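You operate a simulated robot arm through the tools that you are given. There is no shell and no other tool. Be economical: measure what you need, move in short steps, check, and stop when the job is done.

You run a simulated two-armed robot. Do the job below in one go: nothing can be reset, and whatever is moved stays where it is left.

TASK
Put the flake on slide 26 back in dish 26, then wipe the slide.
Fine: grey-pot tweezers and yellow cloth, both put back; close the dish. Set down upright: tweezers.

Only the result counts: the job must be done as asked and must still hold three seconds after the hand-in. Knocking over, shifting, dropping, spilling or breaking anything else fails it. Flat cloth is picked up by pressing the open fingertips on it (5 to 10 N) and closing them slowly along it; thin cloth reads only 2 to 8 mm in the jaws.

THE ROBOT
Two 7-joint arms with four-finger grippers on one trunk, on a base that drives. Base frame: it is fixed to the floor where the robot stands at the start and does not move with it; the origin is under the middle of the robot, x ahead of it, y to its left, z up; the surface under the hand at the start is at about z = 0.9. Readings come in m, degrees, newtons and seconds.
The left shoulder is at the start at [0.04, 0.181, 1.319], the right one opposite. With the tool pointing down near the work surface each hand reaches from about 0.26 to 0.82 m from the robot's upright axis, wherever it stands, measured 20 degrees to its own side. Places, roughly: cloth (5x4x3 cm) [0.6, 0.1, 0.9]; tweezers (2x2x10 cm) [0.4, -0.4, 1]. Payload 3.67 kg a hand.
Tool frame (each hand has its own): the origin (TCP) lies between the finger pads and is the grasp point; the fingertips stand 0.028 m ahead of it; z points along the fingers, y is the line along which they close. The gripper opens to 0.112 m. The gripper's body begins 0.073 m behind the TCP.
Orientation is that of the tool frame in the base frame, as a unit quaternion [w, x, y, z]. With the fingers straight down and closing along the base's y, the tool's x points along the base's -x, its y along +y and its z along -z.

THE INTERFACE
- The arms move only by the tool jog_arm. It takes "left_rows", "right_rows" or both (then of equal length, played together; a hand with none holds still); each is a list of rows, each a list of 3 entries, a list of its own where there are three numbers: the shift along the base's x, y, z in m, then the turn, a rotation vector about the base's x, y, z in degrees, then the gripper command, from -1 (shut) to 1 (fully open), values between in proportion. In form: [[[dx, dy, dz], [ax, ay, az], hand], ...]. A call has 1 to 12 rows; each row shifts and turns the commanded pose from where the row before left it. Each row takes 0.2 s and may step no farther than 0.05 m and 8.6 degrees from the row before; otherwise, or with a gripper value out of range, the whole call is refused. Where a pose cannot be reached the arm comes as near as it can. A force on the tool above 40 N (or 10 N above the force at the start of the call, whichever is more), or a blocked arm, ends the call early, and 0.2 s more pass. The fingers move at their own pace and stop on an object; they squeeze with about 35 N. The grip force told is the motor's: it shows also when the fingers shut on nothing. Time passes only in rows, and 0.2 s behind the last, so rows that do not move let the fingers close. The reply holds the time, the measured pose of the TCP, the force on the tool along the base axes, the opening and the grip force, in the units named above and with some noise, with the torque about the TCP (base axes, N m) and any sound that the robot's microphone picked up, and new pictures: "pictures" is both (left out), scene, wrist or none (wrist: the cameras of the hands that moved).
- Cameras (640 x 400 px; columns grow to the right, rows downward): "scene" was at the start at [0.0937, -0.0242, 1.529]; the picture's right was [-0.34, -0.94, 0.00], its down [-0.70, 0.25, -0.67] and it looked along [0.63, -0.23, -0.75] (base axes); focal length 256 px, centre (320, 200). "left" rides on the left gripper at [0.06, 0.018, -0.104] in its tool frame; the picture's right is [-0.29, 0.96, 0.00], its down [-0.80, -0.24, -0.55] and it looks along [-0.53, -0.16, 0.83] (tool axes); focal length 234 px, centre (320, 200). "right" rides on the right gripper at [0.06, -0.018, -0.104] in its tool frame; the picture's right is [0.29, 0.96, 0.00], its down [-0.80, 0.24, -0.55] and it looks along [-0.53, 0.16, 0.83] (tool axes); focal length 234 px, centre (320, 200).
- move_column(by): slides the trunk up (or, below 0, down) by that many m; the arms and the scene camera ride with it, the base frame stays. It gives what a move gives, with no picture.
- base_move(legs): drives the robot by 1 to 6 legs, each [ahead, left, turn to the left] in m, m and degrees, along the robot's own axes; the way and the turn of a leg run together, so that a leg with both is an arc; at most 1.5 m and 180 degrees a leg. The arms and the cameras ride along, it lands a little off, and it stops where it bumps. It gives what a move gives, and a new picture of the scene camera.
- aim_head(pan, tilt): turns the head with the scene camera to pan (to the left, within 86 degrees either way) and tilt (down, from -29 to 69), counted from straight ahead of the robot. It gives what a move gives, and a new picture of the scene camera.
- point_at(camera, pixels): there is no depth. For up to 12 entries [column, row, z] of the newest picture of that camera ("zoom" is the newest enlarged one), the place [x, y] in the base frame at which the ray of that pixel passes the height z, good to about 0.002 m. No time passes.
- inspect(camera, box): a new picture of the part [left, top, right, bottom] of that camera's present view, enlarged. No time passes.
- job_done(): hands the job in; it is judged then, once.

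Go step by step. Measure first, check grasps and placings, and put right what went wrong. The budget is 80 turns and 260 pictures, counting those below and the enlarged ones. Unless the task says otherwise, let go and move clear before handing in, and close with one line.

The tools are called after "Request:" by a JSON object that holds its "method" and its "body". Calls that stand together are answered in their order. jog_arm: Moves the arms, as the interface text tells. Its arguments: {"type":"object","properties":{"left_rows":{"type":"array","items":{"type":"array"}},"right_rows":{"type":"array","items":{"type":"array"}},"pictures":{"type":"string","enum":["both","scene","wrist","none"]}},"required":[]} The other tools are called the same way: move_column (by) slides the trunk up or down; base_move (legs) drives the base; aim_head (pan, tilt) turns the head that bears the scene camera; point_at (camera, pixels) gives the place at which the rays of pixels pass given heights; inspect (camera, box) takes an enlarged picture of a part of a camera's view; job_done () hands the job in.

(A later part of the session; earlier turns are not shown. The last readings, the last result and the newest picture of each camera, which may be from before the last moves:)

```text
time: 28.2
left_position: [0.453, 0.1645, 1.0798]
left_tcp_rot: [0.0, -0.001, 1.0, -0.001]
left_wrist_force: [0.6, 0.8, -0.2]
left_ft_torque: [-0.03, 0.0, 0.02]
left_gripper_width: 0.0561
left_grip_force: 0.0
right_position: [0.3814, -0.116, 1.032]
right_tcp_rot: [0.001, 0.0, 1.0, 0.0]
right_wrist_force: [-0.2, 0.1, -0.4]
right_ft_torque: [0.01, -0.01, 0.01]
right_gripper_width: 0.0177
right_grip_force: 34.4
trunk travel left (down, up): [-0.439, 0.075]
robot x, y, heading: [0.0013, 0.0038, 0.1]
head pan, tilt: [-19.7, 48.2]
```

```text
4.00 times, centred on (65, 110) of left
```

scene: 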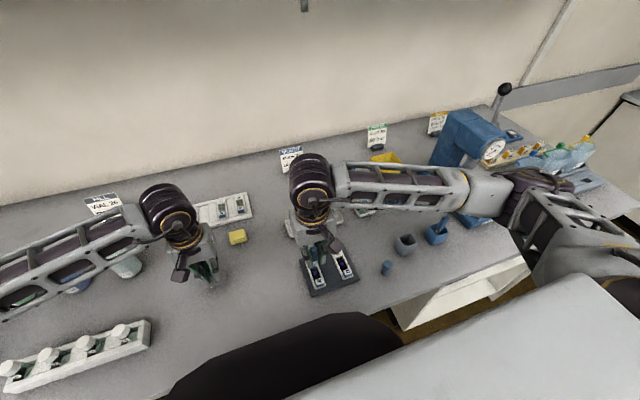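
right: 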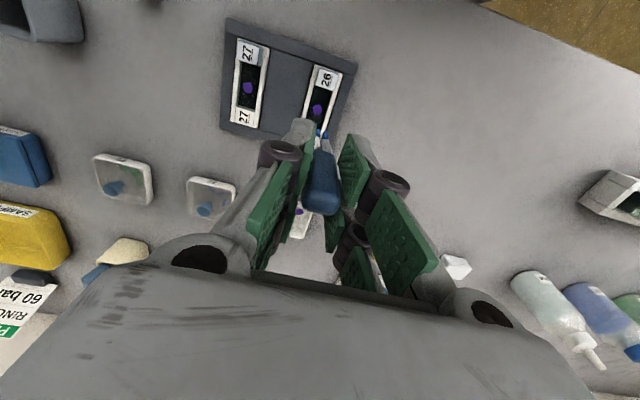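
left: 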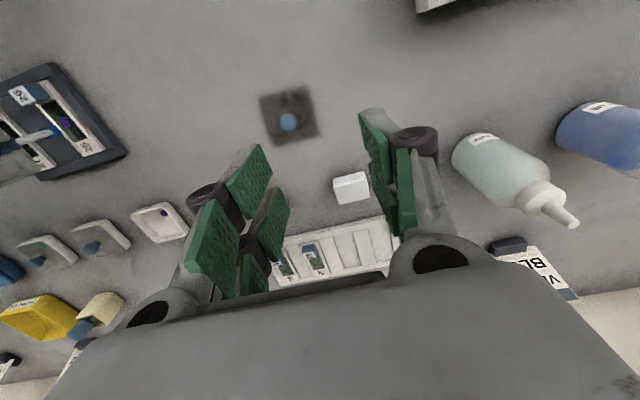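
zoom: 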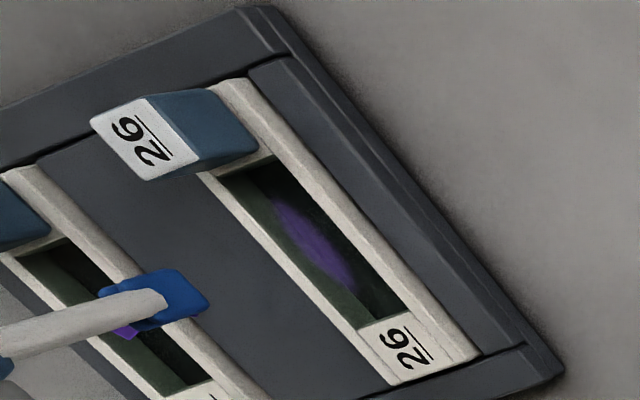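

Only a residue streak is left on slide 26, so the flake seems to be on the tweezers. I'll move over dish 26, aiming for the back-centre clear of the flake already there.

Request:
{"method": "jog_arm", "body": {"right_rows": [[[0, 0, 0.025], [0, 0, 0], -1], [[0.03, 0, 0.005], [0, 0, 0], -1], [[0.045, 0.001, 0], [0, 0, 0], -1], [[0.045, 0, 0], [0, 0, 0], -1], [[0.038, 0, 0], [0, 0, 0], -1], [[0, 0, 0], [0, 0, 0], -1]], "pictures": "both"}}

Request:
{"method": "inspect", "body": {"camera": "right", "box": [270, 70, 370, 150]}}

Request:
{"method": "inspect", "body": {"camera": "scene", "box": [270, 185, 334, 240]}}

Request:
{"method": "inspect", "body": {"camera": "left", "box": [0, 130, 240, 280]}}

```text
time: 29.6
left_position: [0.4535, 0.1641, 1.0803]
left_tcp_rot: [-0.001, -0.001, 1.0, 0.0]
left_wrist_force: [0.3, 0.0, 0.3]
left_ft_torque: [0.0, -0.01, -0.05]
left_gripper_width: 0.0558
left_grip_force: 0.0
right_position: [0.5421, -0.1157, 1.0671]
right_tcp_rot: [0.001, 0.0, 1.0, 0.0]
right_wrist_force: [-0.2, 0.0, -0.8]
right_ft_torque: [-0.01, -0.01, 0.0]
right_gripper_width: 0.0175
right_grip_force: 35.2
trunk travel left (down, up): [-0.439, 0.075]
robot x, y, heading: [-0.0036, 0.0026, 0.2]
head pan, tilt: [-19.7, 48.2]
```

scene: 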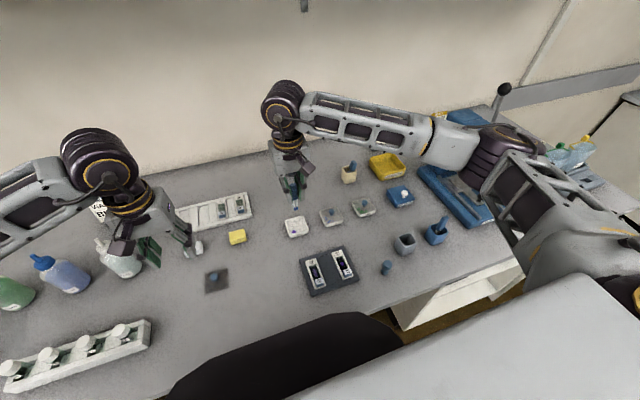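
right: 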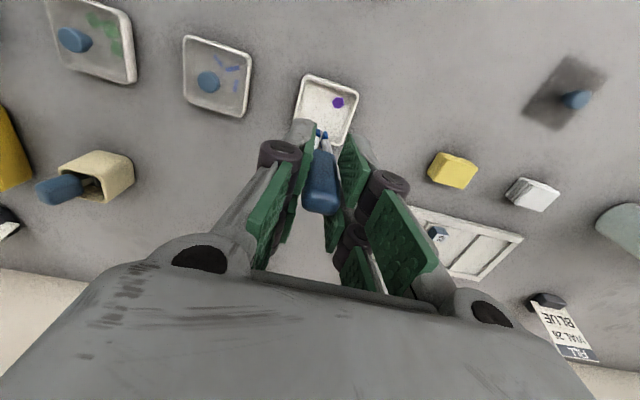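

```text
5.00 times, centred on (320, 110) of right
```

zoom: 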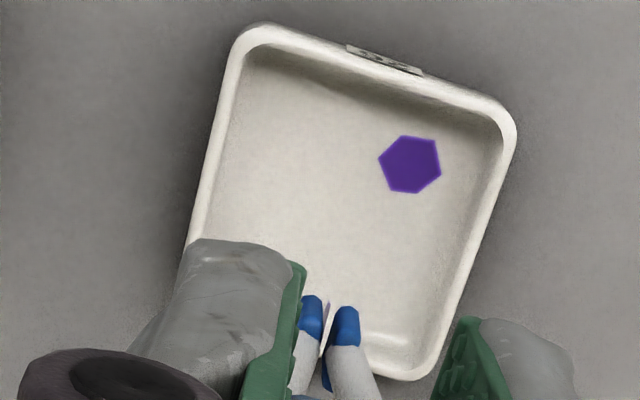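

```text
7.27 times, centred on (302, 212) of scene
```

zoom: 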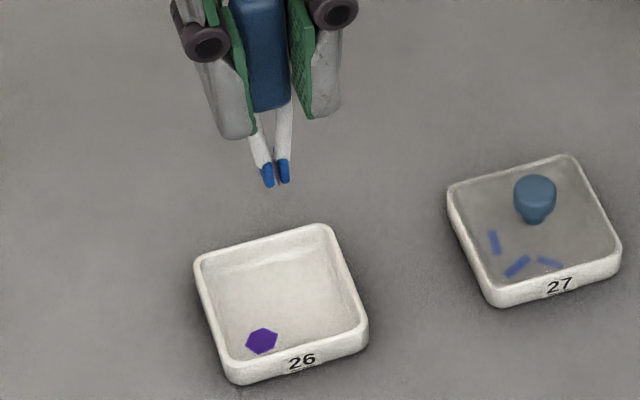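

```text
2.67 times, centred on (120, 205) of left
```

zoom: 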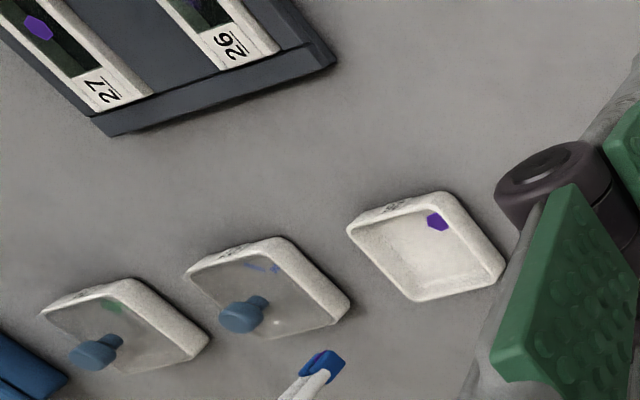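

A purple sliver shows between the prongs at zoom (326,305), so the flake is held there. I'll lower into the dish to just above its floor.

Request:
{"method": "jog_arm", "body": {"right_rows": [[[0, 0, -0.03], [0, 0, 0], -1], [[0, 0, -0.025], [0, 0, 0], -1], [[0, 0, -0.015], [0, 0, 0], -1], [[0, 0, 0], [0, 0, 0], -1]], "pictures": "none"}}

Request:
{"method": "inspect", "body": {"camera": "right", "box": [270, 90, 370, 170]}}

Request:
{"method": "inspect", "body": {"camera": "scene", "box": [270, 185, 334, 240]}}

```text
time: 30.6
left_position: [0.4537, 0.1641, 1.0804]
left_tcp_rot: [0.001, -0.001, 1.0, 0.0]
left_wrist_force: [0.0, 0.0, -0.2]
left_ft_torque: [-0.03, 0.03, -0.05]
left_gripper_width: 0.0559
left_grip_force: 0.3
right_position: [0.5427, -0.1144, 0.9928]
right_tcp_rot: [0.001, 0.0, 1.0, -0.001]
right_wrist_force: [-0.4, -0.6, -0.4]
right_ft_torque: [0.01, -0.01, -0.01]
right_gripper_width: 0.0176
right_grip_force: 35.3
trunk travel left (down, up): [-0.439, 0.075]
robot x, y, heading: [-0.0032, 0.0006, 0.0]
head pan, tilt: [-19.7, 48.2]
```

```text
5.00 times, centred on (320, 130) of right
```

zoom: 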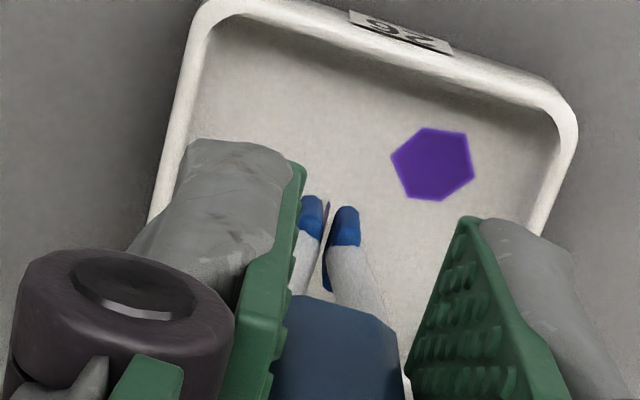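

```text
7.27 times, centred on (302, 212) of scene
```

zoom: 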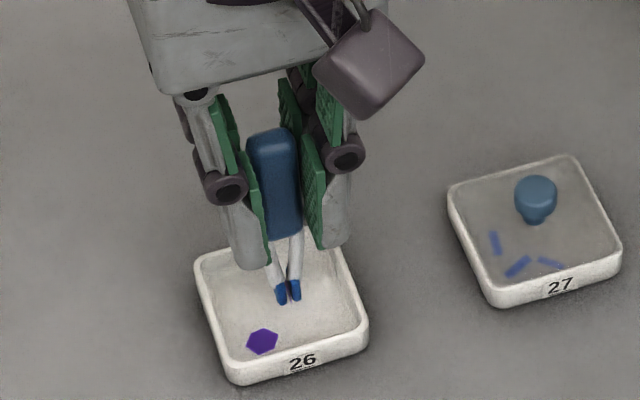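

Well inside the dish and clear of the other flake. I'll step down to floor contact.

Request:
{"method": "jog_arm", "body": {"right_rows": [[[0, 0, -0.0015], [0, 0, 0], -1], [[0, 0, -0.0015], [0, 0, 0], -1], [[0, 0, -0.0015], [0, 0, 0], -1], [[0, 0, 0], [0, 0, 0], -1]], "pictures": "none"}}

```text
time: 31.6
left_position: [0.4534, 0.1636, 1.0806]
left_tcp_rot: [0.001, -0.001, 1.0, 0.0]
left_wrist_force: [0.8, 0.3, -0.4]
left_ft_torque: [0.0, 0.01, 0.02]
left_gripper_width: 0.056
left_grip_force: 0.1
right_position: [0.542, -0.1153, 0.989]
right_tcp_rot: [0.0, -0.001, 1.0, 0.001]
right_wrist_force: [0.3, -0.3, -0.1]
right_ft_torque: [0.0, 0.0, 0.02]
right_gripper_width: 0.0173
right_grip_force: 35.3
trunk travel left (down, up): [-0.439, 0.075]
robot x, y, heading: [0.0011, -0.0018, -0.0]
head pan, tilt: [-19.7, 48.2]
```

Request:
{"method": "jog_arm", "body": {"right_rows": [[[0, 0, -0.001], [0, 0, 0], -1], [[0, 0, -0.001], [0, 0, 0], -1], [[0, 0, -0.001], [0, 0, 0], -1], [[0, 0, 0], [0, 0, 0], -1]], "pictures": "none"}}

Request:
{"method": "inspect", "body": {"camera": "right", "box": [270, 90, 370, 170]}}

```text
time: 32.6
left_position: [0.453, 0.1629, 1.0794]
left_tcp_rot: [0.0, -0.001, 1.0, 0.0]
left_wrist_force: [0.5, 0.2, 0.1]
left_ft_torque: [0.03, -0.01, -0.05]
left_gripper_width: 0.0559
left_grip_force: 0.0
right_position: [0.5422, -0.1147, 0.9849]
right_tcp_rot: [0.0, 0.0, 1.0, 0.0]
right_wrist_force: [0.2, 0.2, -1.1]
right_ft_torque: [-0.01, -0.02, 0.03]
right_gripper_width: 0.0176
right_grip_force: 35.0
trunk travel left (down, up): [-0.439, 0.075]
robot x, y, heading: [0.0015, 0.0024, -0.1]
head pan, tilt: [-19.7, 48.2]
```

```text
5.00 times, centred on (320, 130) of right
```

zoom: 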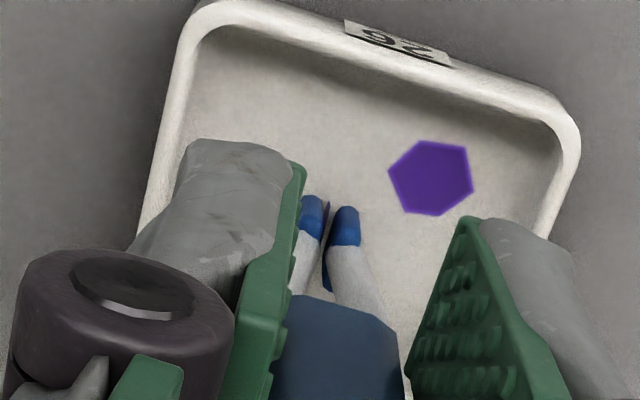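

Request:
{"method": "jog_arm", "body": {"right_rows": [[[0, 0, -0.001], [0, 0, 0], -1], [[0, 0, -0.001], [0, 0, 0], -1], [[0, 0, 0], [0, 0, 0], -1]], "pictures": "none"}}

Request:
{"method": "inspect", "body": {"camera": "right", "box": [280, 100, 360, 164]}}

Request:
{"method": "inspect", "body": {"camera": "scene", "box": [278, 205, 326, 240]}}

```text
time: 33.4
left_position: [0.4531, 0.1642, 1.0796]
left_tcp_rot: [-0.001, -0.001, 1.0, 0.001]
left_wrist_force: [0.2, -0.1, 0.8]
left_ft_torque: [-0.01, 0.01, 0.0]
left_gripper_width: 0.0562
left_grip_force: 0.1
right_position: [0.5407, -0.1147, 0.9844]
right_tcp_rot: [0.001, -0.001, 1.0, 0.0]
right_wrist_force: [-0.6, -1.4, 5.0]
right_ft_torque: [-0.05, 0.04, 0.0]
right_gripper_width: 0.0176
right_grip_force: 35.1
trunk travel left (down, up): [-0.439, 0.075]
robot x, y, heading: [-0.0023, -0.0005, -0.0]
head pan, tilt: [-19.7, 48.2]
```

```text
6.25 times, centred on (320, 132) of right
```

zoom: 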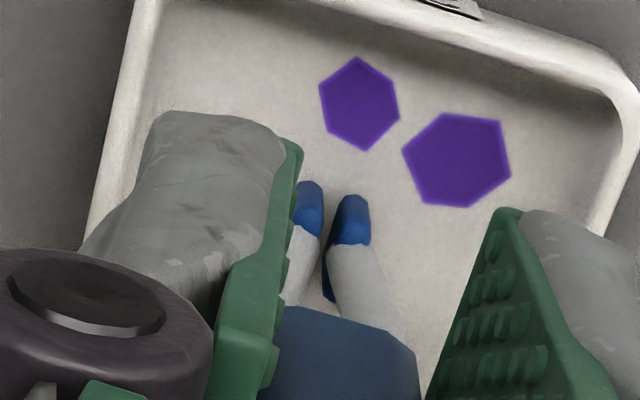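

```text
11.43 times, centred on (302, 222) of scene
```

zoom: 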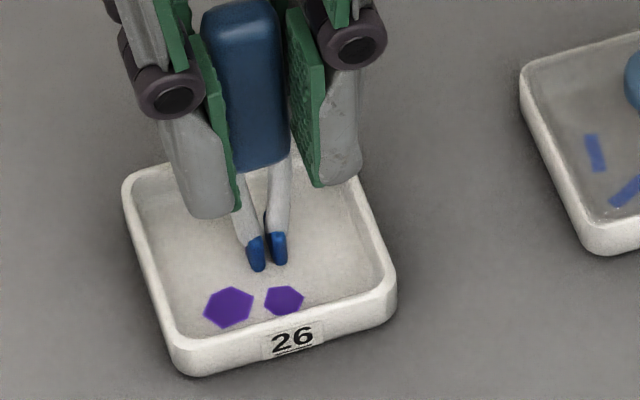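

The flake has let go, and two purple flakes now lie in dish 26. I'll lift the tweezers and carry them back over the grey pot.

Request:
{"method": "jog_arm", "body": {"right_rows": [[[0, 0, 0.02], [0, 0, 0], -1], [[0, 0, 0.04], [0, 0, 0], -1], [[0, 0, 0.045], [0, 0, 0], -1], [[-0.01, -0.015, 0.025], [0, 0, 0], -1], [[-0.023, -0.036, 0], [0, 0, 0], -1], [[-0.023, -0.036, 0], [0, 0, 0], -1], [[-0.023, -0.036, 0], [0, 0, 0], -1], [[-0.023, -0.036, 0], [0, 0, 0], -1], [[-0.023, -0.036, 0], [0, 0, 0], -1], [[-0.023, -0.036, 0], [0, 0, 0], -1], [[-0.022, -0.028, 0], [0, 0, 0], -1], [[0, 0, 0], [0, 0, 0], -1]]}}

Request:
{"method": "inspect", "body": {"camera": "right", "box": [260, 60, 380, 156]}}

Request:
{"method": "inspect", "body": {"camera": "scene", "box": [376, 185, 456, 260]}}

```text
time: 36.0
left_position: [0.4533, 0.1646, 1.0799]
left_tcp_rot: [0.0, 0.0, 1.0, 0.0]
left_wrist_force: [0.8, 0.1, 1.1]
left_ft_torque: [0.01, 0.02, 0.02]
left_gripper_width: 0.0558
left_grip_force: 0.0
right_position: [0.373, -0.3708, 1.1168]
right_tcp_rot: [-0.001, 0.001, 1.0, 0.0]
right_wrist_force: [0.3, -0.3, 0.4]
right_ft_torque: [-0.01, 0.02, -0.04]
right_gripper_width: 0.0175
right_grip_force: 34.5
trunk travel left (down, up): [-0.439, 0.075]
robot x, y, heading: [0.0001, 0.0031, -0.1]
head pan, tilt: [-19.7, 48.2]
```

scene: 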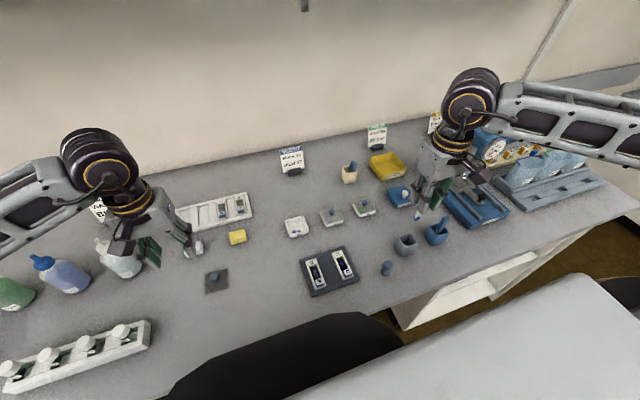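
right: 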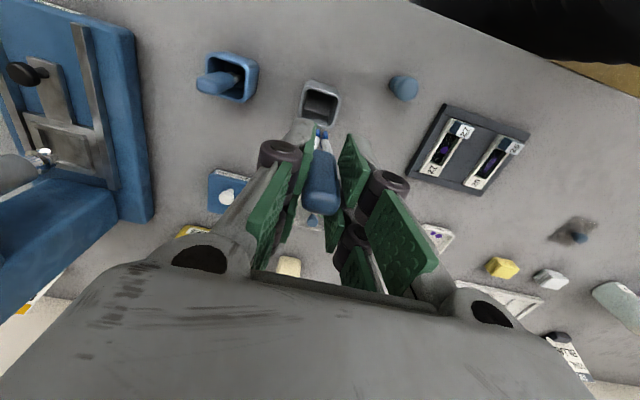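

```text
4.17 times, centred on (320, 108) of right
```

zoom: 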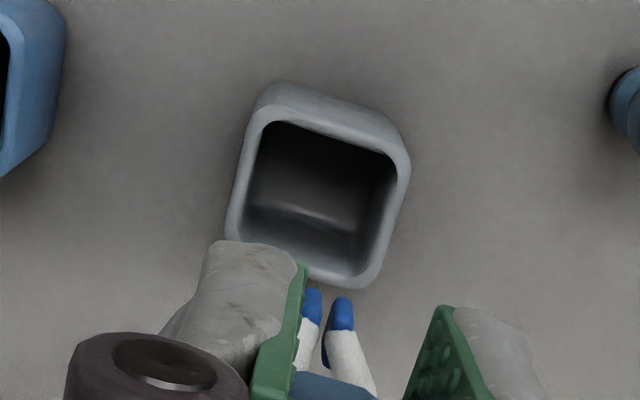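

```text
5.33 times, centred on (416, 222) of scene
```

zoom: 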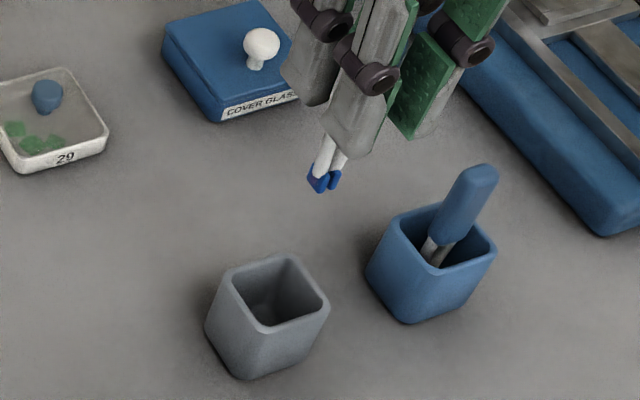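

Request:
{"method": "jog_arm", "body": {"right_rows": [[[-0.002, -0.002, -0.03], [0, 0, 0], -1], [[0, 0, -0.03], [0, 0, 0], -1], [[0, 0, -0.018], [0, 0, 0], -1], [[0, 0, 0], [0, 0, 0], -1]], "pictures": "none"}}

Request:
{"method": "inspect", "body": {"camera": "right", "box": [260, 80, 380, 176]}}

Request:
{"method": "inspect", "body": {"camera": "scene", "box": [376, 200, 440, 255]}}

```text
time: 37.0
left_position: [0.4533, 0.1643, 1.0804]
left_tcp_rot: [0.0, -0.001, 1.0, -0.001]
left_wrist_force: [-0.7, -0.5, 0.2]
left_ft_torque: [-0.01, -0.02, 0.01]
left_gripper_width: 0.0561
left_grip_force: 0.2
right_position: [0.3708, -0.3753, 1.0345]
right_tcp_rot: [0.0, 0.0, 1.0, 0.001]
right_wrist_force: [0.4, -0.5, -0.8]
right_ft_torque: [0.01, 0.01, 0.0]
right_gripper_width: 0.0175
right_grip_force: 34.5
trunk travel left (down, up): [-0.439, 0.075]
robot x, y, heading: [0.0018, 0.0021, -0.0]
head pan, tilt: [-19.7, 48.2]
```

```text
4.17 times, centred on (320, 128) of right
```

zoom: 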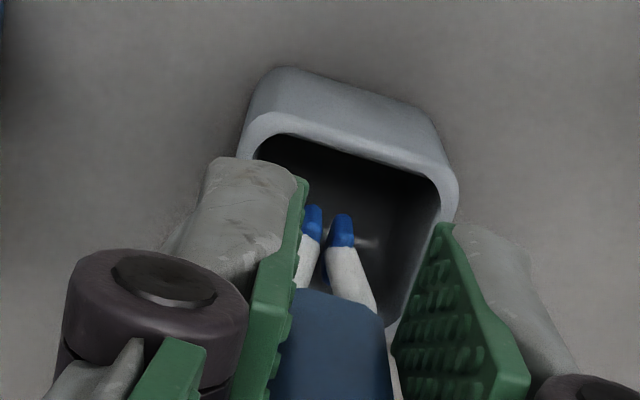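

```text
7.27 times, centred on (408, 228) of scene
```

zoom: 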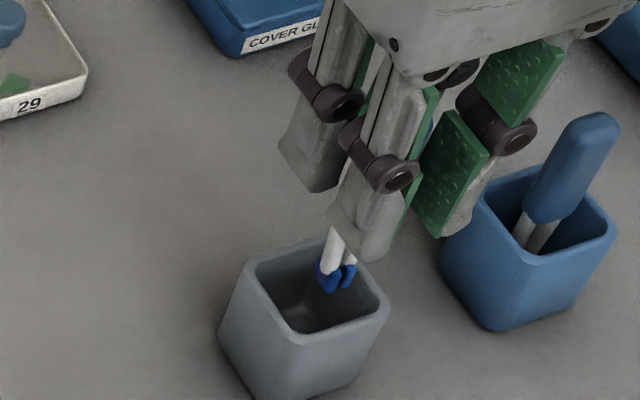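

The tips are over the pot opening, slightly off to -y. I'll shift +2 mm and lower into the pot to the original height.

Request:
{"method": "jog_arm", "body": {"right_rows": [[[0, 0.002, -0.015], [0, 0, 0], -1], [[0, 0, -0.02], [0, 0, 0], -1], [[0, 0, -0.008], [0, 0, 0], -1], [[0, 0, -0.002], [0, 0, 0], -1], [[0, 0, -0.001], [0, 0, 0], -1], [[0, 0, 0], [0, 0, 0], -1]], "pictures": "none"}}

Request:
{"method": "inspect", "body": {"camera": "scene", "box": [376, 200, 440, 255]}}

Request:
{"method": "inspect", "body": {"camera": "right", "box": [260, 90, 380, 186]}}

```text
time: 38.4
left_position: [0.4528, 0.1639, 1.079]
left_tcp_rot: [0.0, -0.001, 1.0, 0.0]
left_wrist_force: [0.7, -0.2, 0.6]
left_ft_torque: [0.0, 0.05, -0.02]
left_gripper_width: 0.0562
left_grip_force: 0.0
right_position: [0.3696, -0.3735, 0.9892]
right_tcp_rot: [0.0, 0.0, 1.0, 0.0]
right_wrist_force: [-0.3, -0.7, -0.3]
right_ft_torque: [0.03, 0.0, 0.02]
right_gripper_width: 0.0177
right_grip_force: 35.4
trunk travel left (down, up): [-0.439, 0.075]
robot x, y, heading: [0.0012, 0.0012, 0.2]
head pan, tilt: [-19.7, 48.2]
```

```text
7.27 times, centred on (408, 228) of scene
```

zoom: 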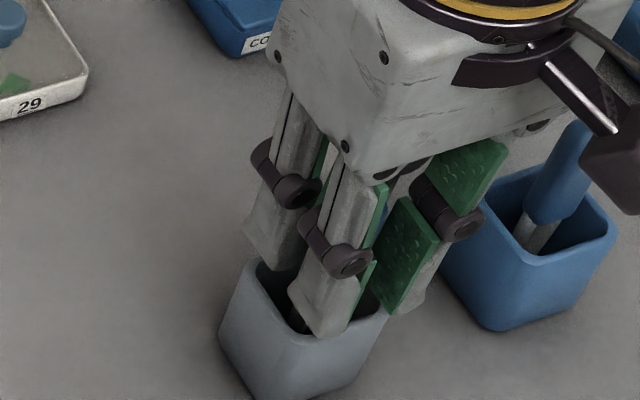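

```text
4.17 times, centred on (320, 138) of right
```

zoom: 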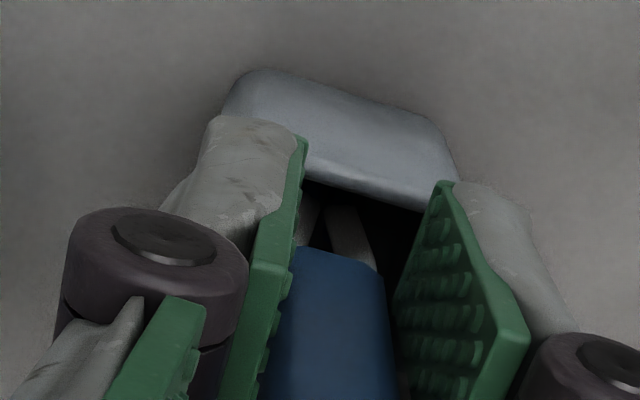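

Request:
{"method": "jog_arm", "body": {"right_rows": [[[0, 0, -0.0015], [0, 0, 0], -1], [[0, 0, -0.0015], [0, 0, 0], -1], [[0, 0, 0], [0, 0, 0], -1]], "pictures": "none"}}

```text
time: 39.2
left_position: [0.4527, 0.1638, 1.0799]
left_tcp_rot: [0.0, -0.001, 1.0, 0.0]
left_wrist_force: [-0.3, 0.6, -0.5]
left_ft_torque: [0.01, -0.02, 0.01]
left_gripper_width: 0.0562
left_grip_force: 0.1
right_position: [0.3694, -0.3743, 0.9857]
right_tcp_rot: [0.0, 0.001, 1.0, 0.0]
right_wrist_force: [1.1, -0.1, -0.5]
right_ft_torque: [0.04, -0.01, -0.04]
right_gripper_width: 0.0178
right_grip_force: 34.6
trunk travel left (down, up): [-0.439, 0.075]
robot x, y, heading: [-0.0006, 0.0016, 0.2]
head pan, tilt: [-19.7, 48.2]
```

Request:
{"method": "jog_arm", "body": {"right_rows": [[[0, 0, -0.001], [0, 0, 0], -1], [[0, 0, -0.001], [0, 0, 0], -1], [[0, 0, 0], [0, 0, 0], -1]], "pictures": "none"}}

```text
time: 40.0
left_position: [0.4525, 0.1644, 1.0789]
left_tcp_rot: [0.0, 0.0, 1.0, -0.001]
left_wrist_force: [-0.3, -0.1, 0.3]
left_ft_torque: [0.0, 0.03, -0.01]
left_gripper_width: 0.0561
left_grip_force: 0.1
right_position: [0.3698, -0.373, 0.9869]
right_tcp_rot: [0.002, 0.0, 1.0, -0.001]
right_wrist_force: [-4.8, -2.1, 23.6]
right_ft_torque: [-0.21, 0.42, -0.02]
right_gripper_width: 0.0176
right_grip_force: 34.5
trunk travel left (down, up): [-0.439, 0.075]
robot x, y, heading: [-0.0012, -0.0022, -0.1]
head pan, tilt: [-19.7, 48.2]
```

Contact with the pot floor at 23.6 N. I'll ease up 1 mm, release gently and rise straight up.

Request:
{"method": "jog_arm", "body": {"right_rows": [[[0, 0, 0.0012], [0, 0, 0], -1], [[0, 0, 0], [0, 0, 0], -0.64], [[0, 0, 0], [0, 0, 0], -0.5], [[0, 0, 0], [0, 0, 0], -0.3], [[0, 0, 0], [0, 0, 0], -0.1], [[0, 0, 0], [0, 0, 0], -0.1]], "pictures": "none"}}

Request:
{"method": "inspect", "body": {"camera": "right", "box": [240, 90, 400, 220]}}

```text
time: 41.4
left_position: [0.4528, 0.1643, 1.0807]
left_tcp_rot: [0.0, -0.001, 1.0, 0.0]
left_wrist_force: [0.5, 0.1, -0.2]
left_ft_torque: [-0.05, 0.01, -0.02]
left_gripper_width: 0.0559
left_grip_force: 0.1
right_position: [0.3697, -0.3733, 0.9866]
right_tcp_rot: [0.0, 0.0, 1.0, 0.001]
right_wrist_force: [-0.2, 0.2, 0.3]
right_ft_torque: [0.01, -0.02, -0.04]
right_gripper_width: 0.0504
right_grip_force: 0.0
trunk travel left (down, up): [-0.439, 0.075]
robot x, y, heading: [0.0018, 0.0005, -0.1]
head pan, tilt: [-19.7, 48.2]
```

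```text
3.08 times, centred on (320, 155) of right
```

zoom: 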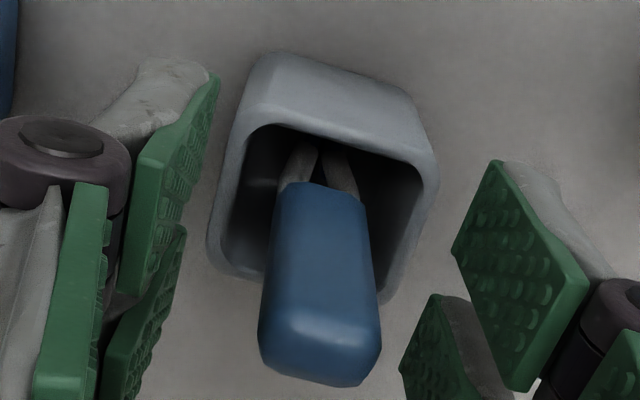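

The tweezers stand upright in the grey pot. I'll raise the right hand clear and at the same time bring the left hand back over the lid.

Request:
{"method": "jog_arm", "body": {"right_rows": [[[0, 0, 0.02], [0, 0, 0], -0.1], [[0, 0, 0.04], [0, 0, 0], -0.1], [[0, 0, 0.045], [0, 0, 0], -0.1], [[0, 0, 0.045], [0, 0, 0], -0.1], [[0, -0.02, 0.04], [0, 0, 0], -0.1], [[0, -0.04, 0.02], [0, 0, 0], -0.1]], "left_rows": [[[0, -0.012, 0], [0, 0, 0], -0.2], [[0, -0.012, 0], [0, 0, 0], -0.2], [[0, -0.013, -0.02], [0, 0, 0], -0.3], [[0, 0, -0.03], [0, 0, 0], -0.3], [[0, 0, -0.03], [0, 0, 0], -0.3], [[0, 0, -0.015], [0, 0, 0], -0.3]]}}

Request:
{"method": "inspect", "body": {"camera": "left", "box": [240, 90, 400, 190]}}

Request:
{"method": "inspect", "body": {"camera": "scene", "box": [176, 240, 256, 305]}}

```text
time: 42.8
left_position: [0.4503, 0.1253, 0.9862]
left_tcp_rot: [0.0, -0.001, 1.0, 0.0]
left_wrist_force: [0.2, -0.7, -0.2]
left_ft_torque: [0.0, -0.01, 0.0]
left_gripper_width: 0.0391
left_grip_force: 0.1
right_position: [0.3656, -0.4326, 1.1937]
right_tcp_rot: [0.0, -0.001, 1.0, 0.001]
right_wrist_force: [-0.2, -0.4, 0.3]
right_ft_torque: [0.02, 0.02, -0.01]
right_gripper_width: 0.0503
right_grip_force: 0.0
trunk travel left (down, up): [-0.439, 0.075]
robot x, y, heading: [-0.0005, -0.0031, -0.3]
head pan, tilt: [-19.7, 48.2]
```

scene: 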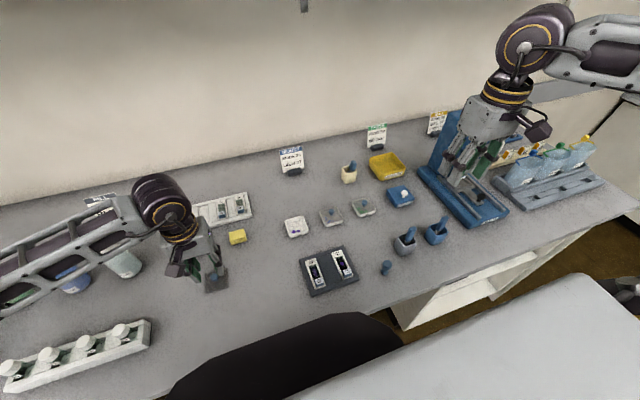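
right: 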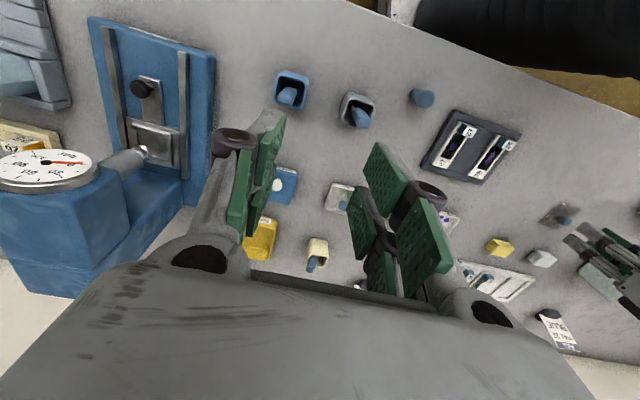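
left: 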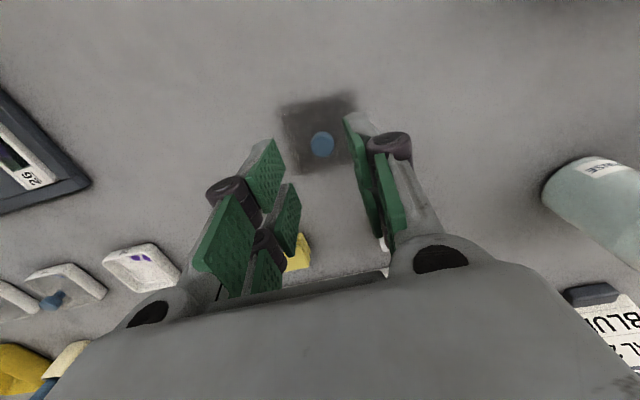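

```text
4.00 times, centred on (320, 140) of left
```

zoom: 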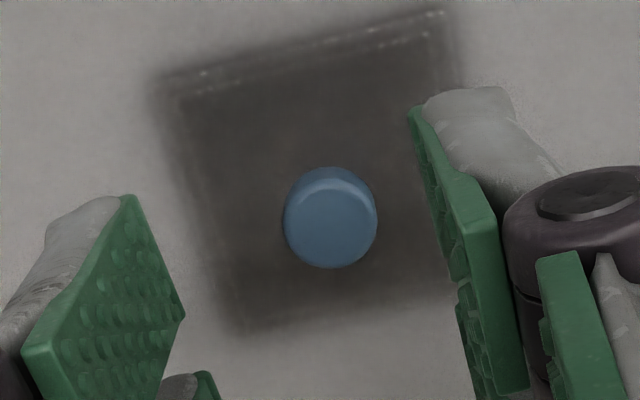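

```text
6.15 times, centred on (216, 272) of scene
```

zoom: 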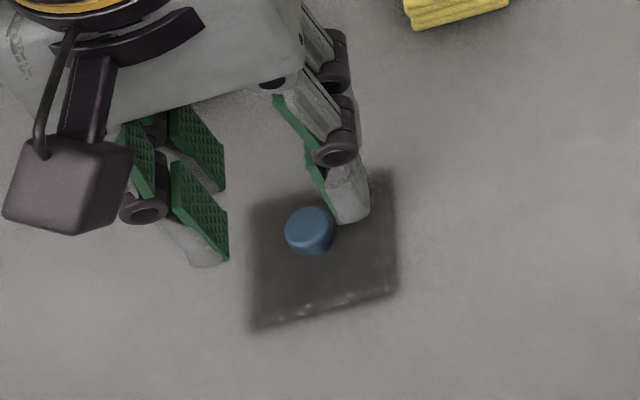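

Request:
{"method": "point_at", "body": {"camera": "left", "pixels": [[322.75, 143.75, 0.905], [322.75, 143.75, 0.915]]}}

Request:
{"method": "jog_arm", "body": {"left_rows": [[[0.003, 0.001, -0.02], [0, 0, 0], -0.3], [[0, 0, -0.02], [0, 0, 0], -0.3], [[0, 0, -0.008], [0, 0, 0], -0.3], [[0, 0, 0], [0, 0, 0], -0.3]], "pictures": "none"}}

Request:
{"method": "inspect", "body": {"camera": "left", "box": [240, 90, 400, 190]}}

Request:
{"method": "inspect", "body": {"camera": "scene", "box": [176, 240, 256, 305]}}

```text
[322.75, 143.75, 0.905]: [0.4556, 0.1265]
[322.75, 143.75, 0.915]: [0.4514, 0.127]
```

```text
time: 43.8
left_position: [0.4557, 0.1266, 0.9362]
left_tcp_rot: [0.0, -0.001, 1.0, 0.0]
left_wrist_force: [-0.1, -0.3, 0.1]
left_ft_torque: [0.01, -0.01, -0.03]
left_gripper_width: 0.0395
left_grip_force: 0.0
right_position: [0.3666, -0.4308, 1.1938]
right_tcp_rot: [-0.001, 0.0, 1.0, -0.001]
right_wrist_force: [0.3, -0.7, 0.1]
right_ft_torque: [-0.04, -0.02, 0.0]
right_gripper_width: 0.0505
right_grip_force: 0.1
trunk travel left (down, up): [-0.439, 0.075]
robot x, y, heading: [0.0014, -0.0012, -0.1]
head pan, tilt: [-19.7, 48.2]
```

```text
4.00 times, centred on (320, 140) of left
```

zoom: 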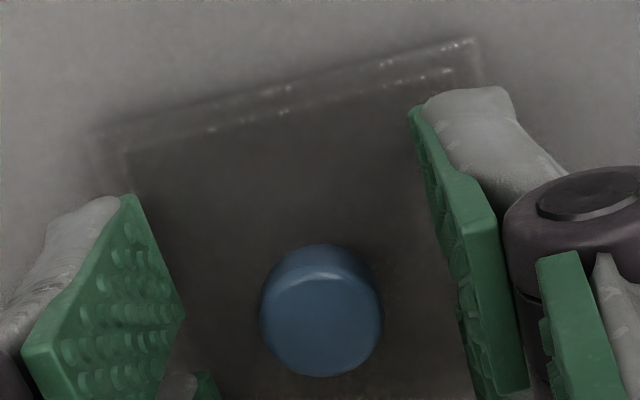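

```text
6.15 times, centred on (216, 272) of scene
```

zoom: 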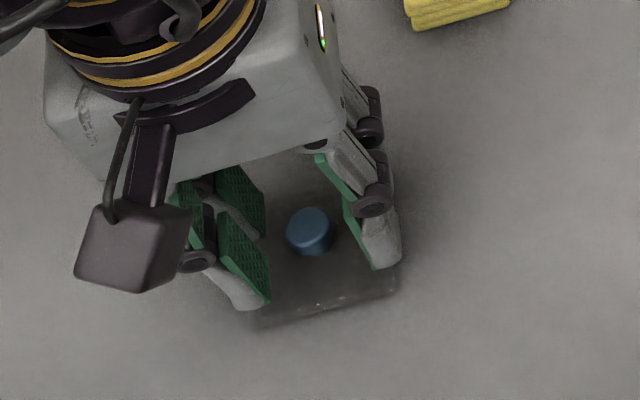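

The knob is centred. I'll go lower for a deeper grip than before, checking for contact.

Request:
{"method": "jog_arm", "body": {"left_rows": [[[0, 0, -0.002], [0, 0, 0], -0.3], [[0, 0, -0.002], [0, 0, 0], -0.3], [[0, 0, 0], [0, 0, 0], -0.3]], "pictures": "none"}}

```text
time: 44.6
left_position: [0.4551, 0.1256, 0.933]
left_tcp_rot: [0.0, -0.001, 1.0, 0.0]
left_wrist_force: [0.0, 0.5, 0.2]
left_ft_torque: [-0.04, -0.01, 0.01]
left_gripper_width: 0.0393
left_grip_force: 0.1
right_position: [0.3671, -0.4311, 1.193]
right_tcp_rot: [0.0, 0.0, 1.0, 0.0]
right_wrist_force: [-0.1, 0.1, 0.2]
right_ft_torque: [0.01, -0.03, 0.02]
right_gripper_width: 0.0504
right_grip_force: 0.0
trunk travel left (down, up): [-0.439, 0.075]
robot x, y, heading: [-0.0024, -0.0002, -0.1]
head pan, tilt: [-19.7, 48.2]
```

Request:
{"method": "jog_arm", "body": {"left_rows": [[[0, 0, -0.002], [0, 0, 0], -0.3], [[0, 0, 0], [0, 0, 0], -0.6], [[0, 0, 0], [0, 0, 0], -1], [[0, 0, 0], [0, 0, 0], -1]], "pictures": "none"}}

Request:
{"method": "inspect", "body": {"camera": "scene", "box": [176, 240, 256, 305]}}

```text
time: 45.6
left_position: [0.4562, 0.127, 0.9309]
left_tcp_rot: [0.0, -0.001, 1.0, 0.0]
left_wrist_force: [1.2, 0.1, 2.6]
left_ft_torque: [0.01, -0.04, -0.02]
left_gripper_width: 0.0142
left_grip_force: 34.7
right_position: [0.3669, -0.432, 1.1931]
right_tcp_rot: [-0.001, 0.001, 1.0, 0.0]
right_wrist_force: [-0.5, -0.5, -0.6]
right_ft_torque: [0.0, 0.05, 0.02]
right_gripper_width: 0.0504
right_grip_force: 0.1
trunk travel left (down, up): [-0.439, 0.075]
robot x, y, heading: [-0.0016, 0.0004, 0.2]
head pan, tilt: [-19.7, 48.2]
```

```text
6.15 times, centred on (216, 272) of scene
```

zoom: 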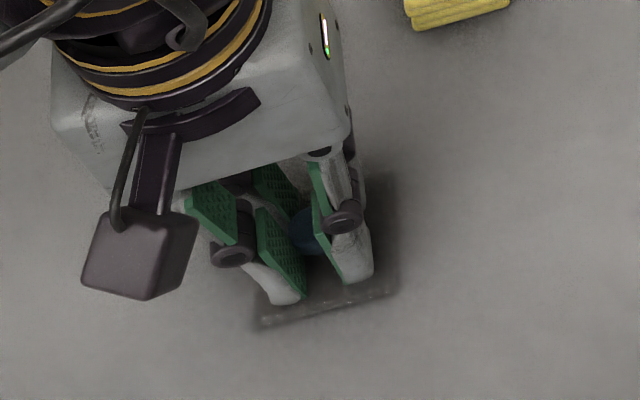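

Deep grip at 14.2 mm. I'll lift and carry the lid back over dish 26.

Request:
{"method": "jog_arm", "body": {"left_rows": [[[0, 0, 0.015], [0, 0, 0], -1], [[0, 0, 0.03], [0, 0, 0], -1], [[0, -0.01, 0.035], [0, 0, 0], -1], [[0.013, -0.038, 0], [0, 0, 0], -1], [[0.014, -0.04, 0], [0, 0, 0], -1], [[0.014, -0.04, 0], [0, 0, 0], -1], [[0.014, -0.04, 0], [0, 0, 0], -1], [[0.014, -0.04, 0], [0, 0, 0], -1], [[0.014, -0.031, 0], [0, 0, 0], -1], [[0, 0, 0], [0, 0, 0], -1]], "pictures": "wrist"}}

Request:
{"method": "inspect", "body": {"camera": "left", "box": [240, 60, 400, 170]}}

Request:
{"method": "inspect", "body": {"camera": "scene", "box": [260, 190, 340, 240]}}

```text
time: 47.8
left_position: [0.5392, -0.113, 1.0094]
left_tcp_rot: [0.0, -0.001, 1.0, -0.001]
left_wrist_force: [0.2, -0.2, -0.1]
left_ft_torque: [0.0, 0.01, -0.02]
left_gripper_width: 0.0137
left_grip_force: 35.3
right_position: [0.3669, -0.4307, 1.1936]
right_tcp_rot: [0.0, 0.001, 1.0, 0.0]
right_wrist_force: [0.3, 0.3, 0.3]
right_ft_torque: [-0.03, 0.02, 0.01]
right_gripper_width: 0.0503
right_grip_force: 0.0
trunk travel left (down, up): [-0.439, 0.075]
robot x, y, heading: [0.0011, 0.0009, 0.0]
head pan, tilt: [-19.7, 48.2]
```

left: 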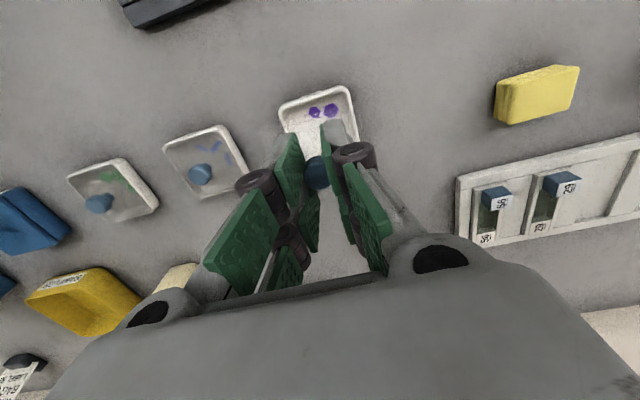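

```text
3.64 times, centred on (320, 115) of left
```

zoom: 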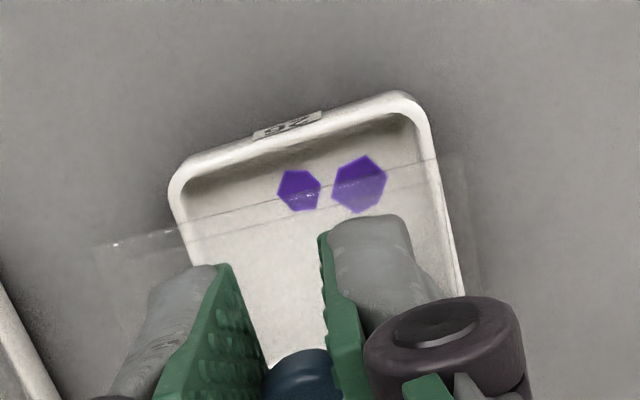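

```text
8.00 times, centred on (300, 215) of scene
```

zoom: 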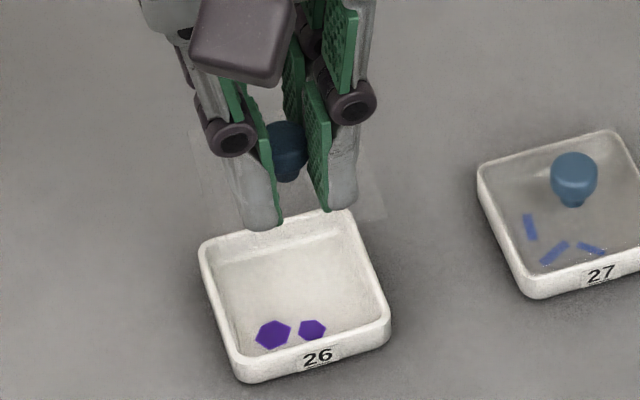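

The lid is held above the dish. I'll compare the lid's front corners with the dish rim.

Request:
{"method": "point_at", "body": {"camera": "left", "pixels": [[258.2, 127.4, 0.975], [352.9, 102.6, 0.975], [258.2, 127.4, 0.97], [352.9, 102.6, 0.97], [282.7, 105, 0.915], [342, 86.7, 0.915], [282.7, 105, 0.92], [342, 86.7, 0.92]]}}

Request:
{"method": "jog_arm", "body": {"left_rows": [[[0, 0, -0.015], [0, 0, 0], -1], [[0, 0, -0.013], [0, 0, 0], -1], [[0, 0, 0], [0, 0, 0], -1]], "pictures": "none"}}

Request:
{"method": "inspect", "body": {"camera": "left", "box": [240, 70, 400, 180]}}

Request:
{"method": "inspect", "body": {"camera": "scene", "box": [260, 195, 340, 245]}}

```text
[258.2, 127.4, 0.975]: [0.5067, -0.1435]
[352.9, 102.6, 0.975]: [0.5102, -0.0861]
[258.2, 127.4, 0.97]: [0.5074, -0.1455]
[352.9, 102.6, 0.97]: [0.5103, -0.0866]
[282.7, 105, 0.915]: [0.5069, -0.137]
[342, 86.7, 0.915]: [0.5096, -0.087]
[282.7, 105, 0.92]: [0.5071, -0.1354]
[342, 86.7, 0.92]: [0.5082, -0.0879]
```

```text
time: 48.6
left_position: [0.5382, -0.1164, 0.9833]
left_tcp_rot: [0.0, -0.001, 1.0, 0.001]
left_wrist_force: [-0.2, 0.0, -0.2]
left_ft_torque: [-0.01, -0.04, -0.02]
left_gripper_width: 0.0136
left_grip_force: 34.7
right_position: [0.3672, -0.4318, 1.1933]
right_tcp_rot: [0.0, 0.0, 1.0, 0.0]
right_wrist_force: [0.0, 0.0, 0.0]
right_ft_torque: [-0.01, 0.02, 0.01]
right_gripper_width: 0.0505
right_grip_force: 0.0
trunk travel left (down, up): [-0.439, 0.075]
robot x, y, heading: [-0.0039, -0.0007, -0.1]
head pan, tilt: [-19.7, 48.2]
```

```text
3.64 times, centred on (320, 125) of left
```

zoom: 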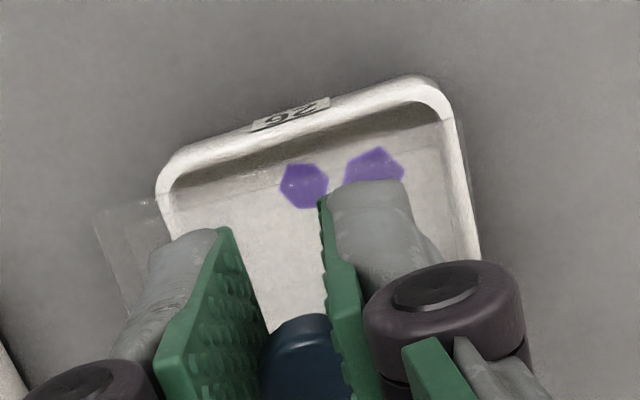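

```text
8.00 times, centred on (300, 220) of scene
```

zoom: 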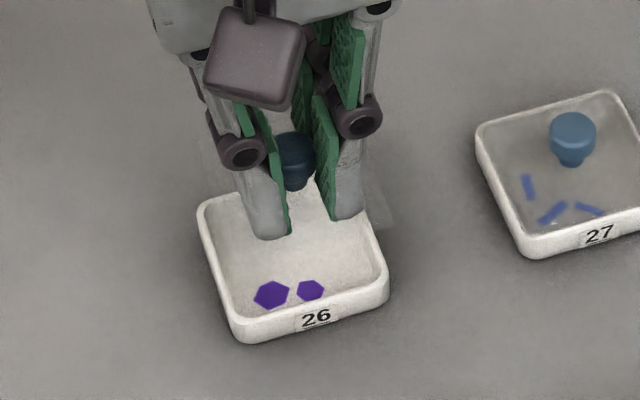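

Request:
{"method": "jog_arm", "body": {"left_rows": [[[0, 0.003, -0.008], [0, 0, 0], -1], [[0, 0, -0.006], [0, 0, 0], -1], [[0, 0, 0], [0, 0, 0], -1]], "pictures": "none"}}

Request:
{"method": "inspect", "body": {"camera": "left", "box": [240, 70, 400, 180]}}

Request:
{"method": "inspect", "body": {"camera": "scene", "box": [268, 200, 332, 240]}}

```text
time: 49.4
left_position: [0.5379, -0.1127, 0.9689]
left_tcp_rot: [0.001, -0.001, 1.0, 0.0]
left_wrist_force: [0.5, 0.0, 0.0]
left_ft_torque: [0.02, 0.01, -0.02]
left_gripper_width: 0.0134
left_grip_force: 34.7
right_position: [0.3654, -0.4312, 1.1931]
right_tcp_rot: [-0.001, 0.0, 1.0, 0.0]
right_wrist_force: [0.0, 0.6, 0.3]
right_ft_torque: [-0.01, 0.0, 0.03]
right_gripper_width: 0.0505
right_grip_force: 0.1
trunk travel left (down, up): [-0.439, 0.075]
robot x, y, heading: [0.0045, 0.0017, -0.1]
head pan, tilt: [-19.7, 48.2]
```

```text
3.64 times, centred on (320, 125) of left
```

zoom: 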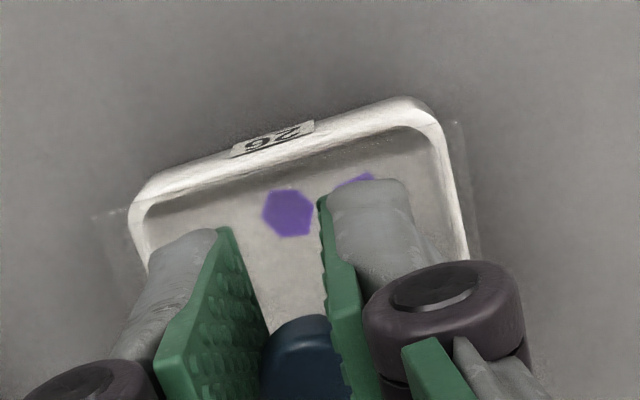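

```text
10.00 times, centred on (300, 220) of scene
```

zoom: 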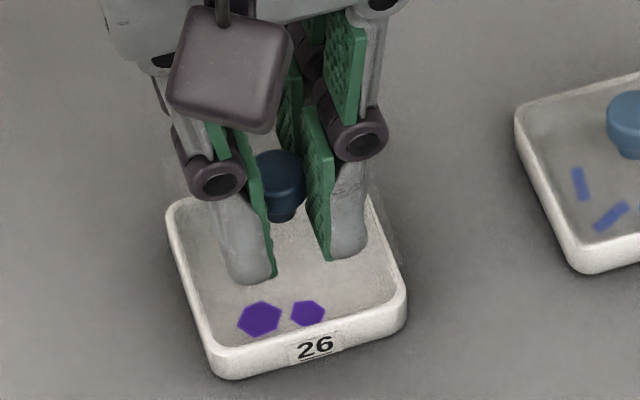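

The lid overhangs about 2 mm more on the -y side. I'll shift +2 mm and lower further.

Request:
{"method": "jog_arm", "body": {"left_rows": [[[0, 0.002, -0.004], [0, 0, 0], -1], [[0, 0, -0.005], [0, 0, 0], -1], [[0, 0, 0], [0, 0, 0], -1]], "pictures": "none"}}

Request:
{"method": "inspect", "body": {"camera": "left", "box": [240, 70, 400, 180]}}

Request:
{"method": "inspect", "body": {"camera": "scene", "box": [268, 200, 332, 240]}}

```text
time: 50.2
left_position: [0.539, -0.1076, 0.9597]
left_tcp_rot: [-0.001, -0.001, 1.0, 0.001]
left_wrist_force: [0.7, -1.1, -0.5]
left_ft_torque: [0.02, -0.02, 0.0]
left_gripper_width: 0.0135
left_grip_force: 34.8
right_position: [0.3673, -0.4331, 1.1929]
right_tcp_rot: [0.0, -0.001, 1.0, -0.001]
right_wrist_force: [-0.4, -0.6, 1.0]
right_ft_torque: [0.0, -0.01, 0.0]
right_gripper_width: 0.0504
right_grip_force: 0.1
trunk travel left (down, up): [-0.439, 0.075]
robot x, y, heading: [-0.0017, -0.0029, -0.1]
head pan, tilt: [-19.7, 48.2]
```

```text
3.64 times, centred on (320, 125) of left
```

zoom: 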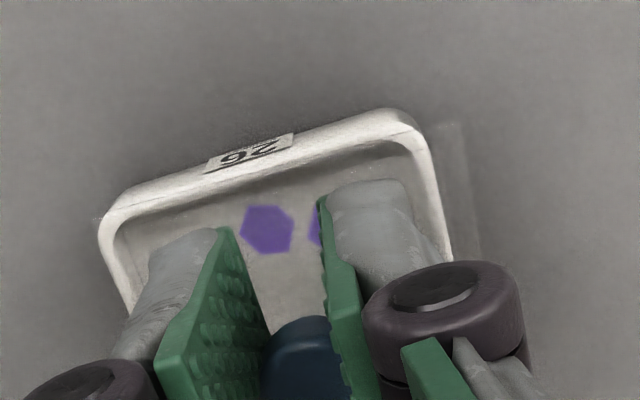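

```text
10.00 times, centred on (300, 220) of scene
```

zoom: 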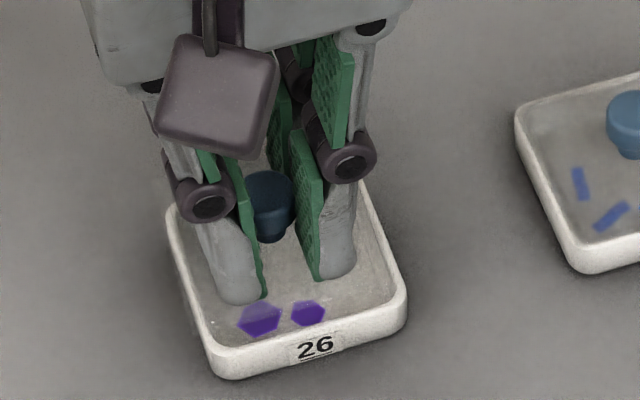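

It overshot and is now about 3 mm too far to +y. I'll correct at this height and recheck before seating.

Request:
{"method": "jog_arm", "body": {"left_rows": [[[0, -0.003, 0], [0, 0, 0], -1], [[0, 0, 0], [0, 0, 0], -1], [[0, 0, 0], [0, 0, 0], -1]], "pictures": "none"}}

Request:
{"method": "inspect", "body": {"camera": "left", "box": [240, 70, 400, 180]}}

Request:
{"method": "inspect", "body": {"camera": "scene", "box": [268, 200, 332, 240]}}

```text
time: 51.0
left_position: [0.5382, -0.1108, 0.9605]
left_tcp_rot: [0.001, 0.0, 1.0, 0.0]
left_wrist_force: [0.0, 0.4, 0.3]
left_ft_torque: [-0.01, 0.0, 0.02]
left_gripper_width: 0.0131
left_grip_force: 35.2
right_position: [0.3669, -0.4313, 1.1925]
right_tcp_rot: [0.001, 0.001, 1.0, 0.0]
right_wrist_force: [-0.2, 0.5, 0.2]
right_ft_torque: [-0.03, 0.02, 0.02]
right_gripper_width: 0.0505
right_grip_force: 0.1
trunk travel left (down, up): [-0.439, 0.075]
robot x, y, heading: [0.0003, 0.0005, 0.0]
head pan, tilt: [-19.7, 48.2]
```

```text
3.64 times, centred on (320, 125) of left
```

zoom: 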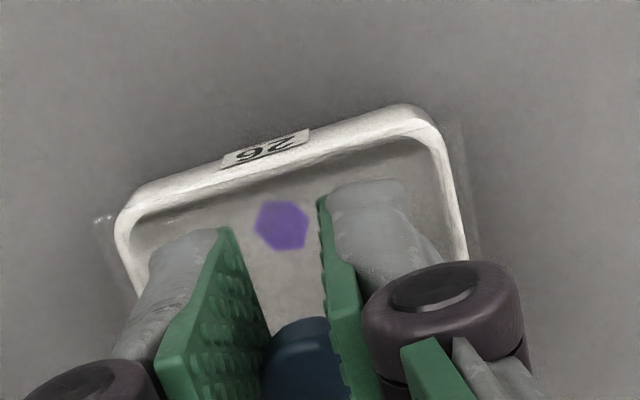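

```text
10.00 times, centred on (300, 220) of scene
```

zoom: 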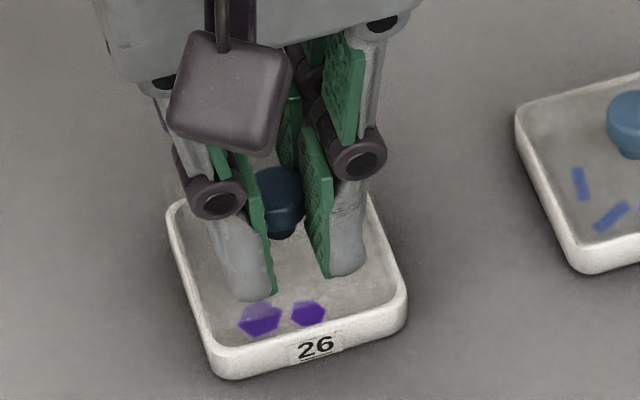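

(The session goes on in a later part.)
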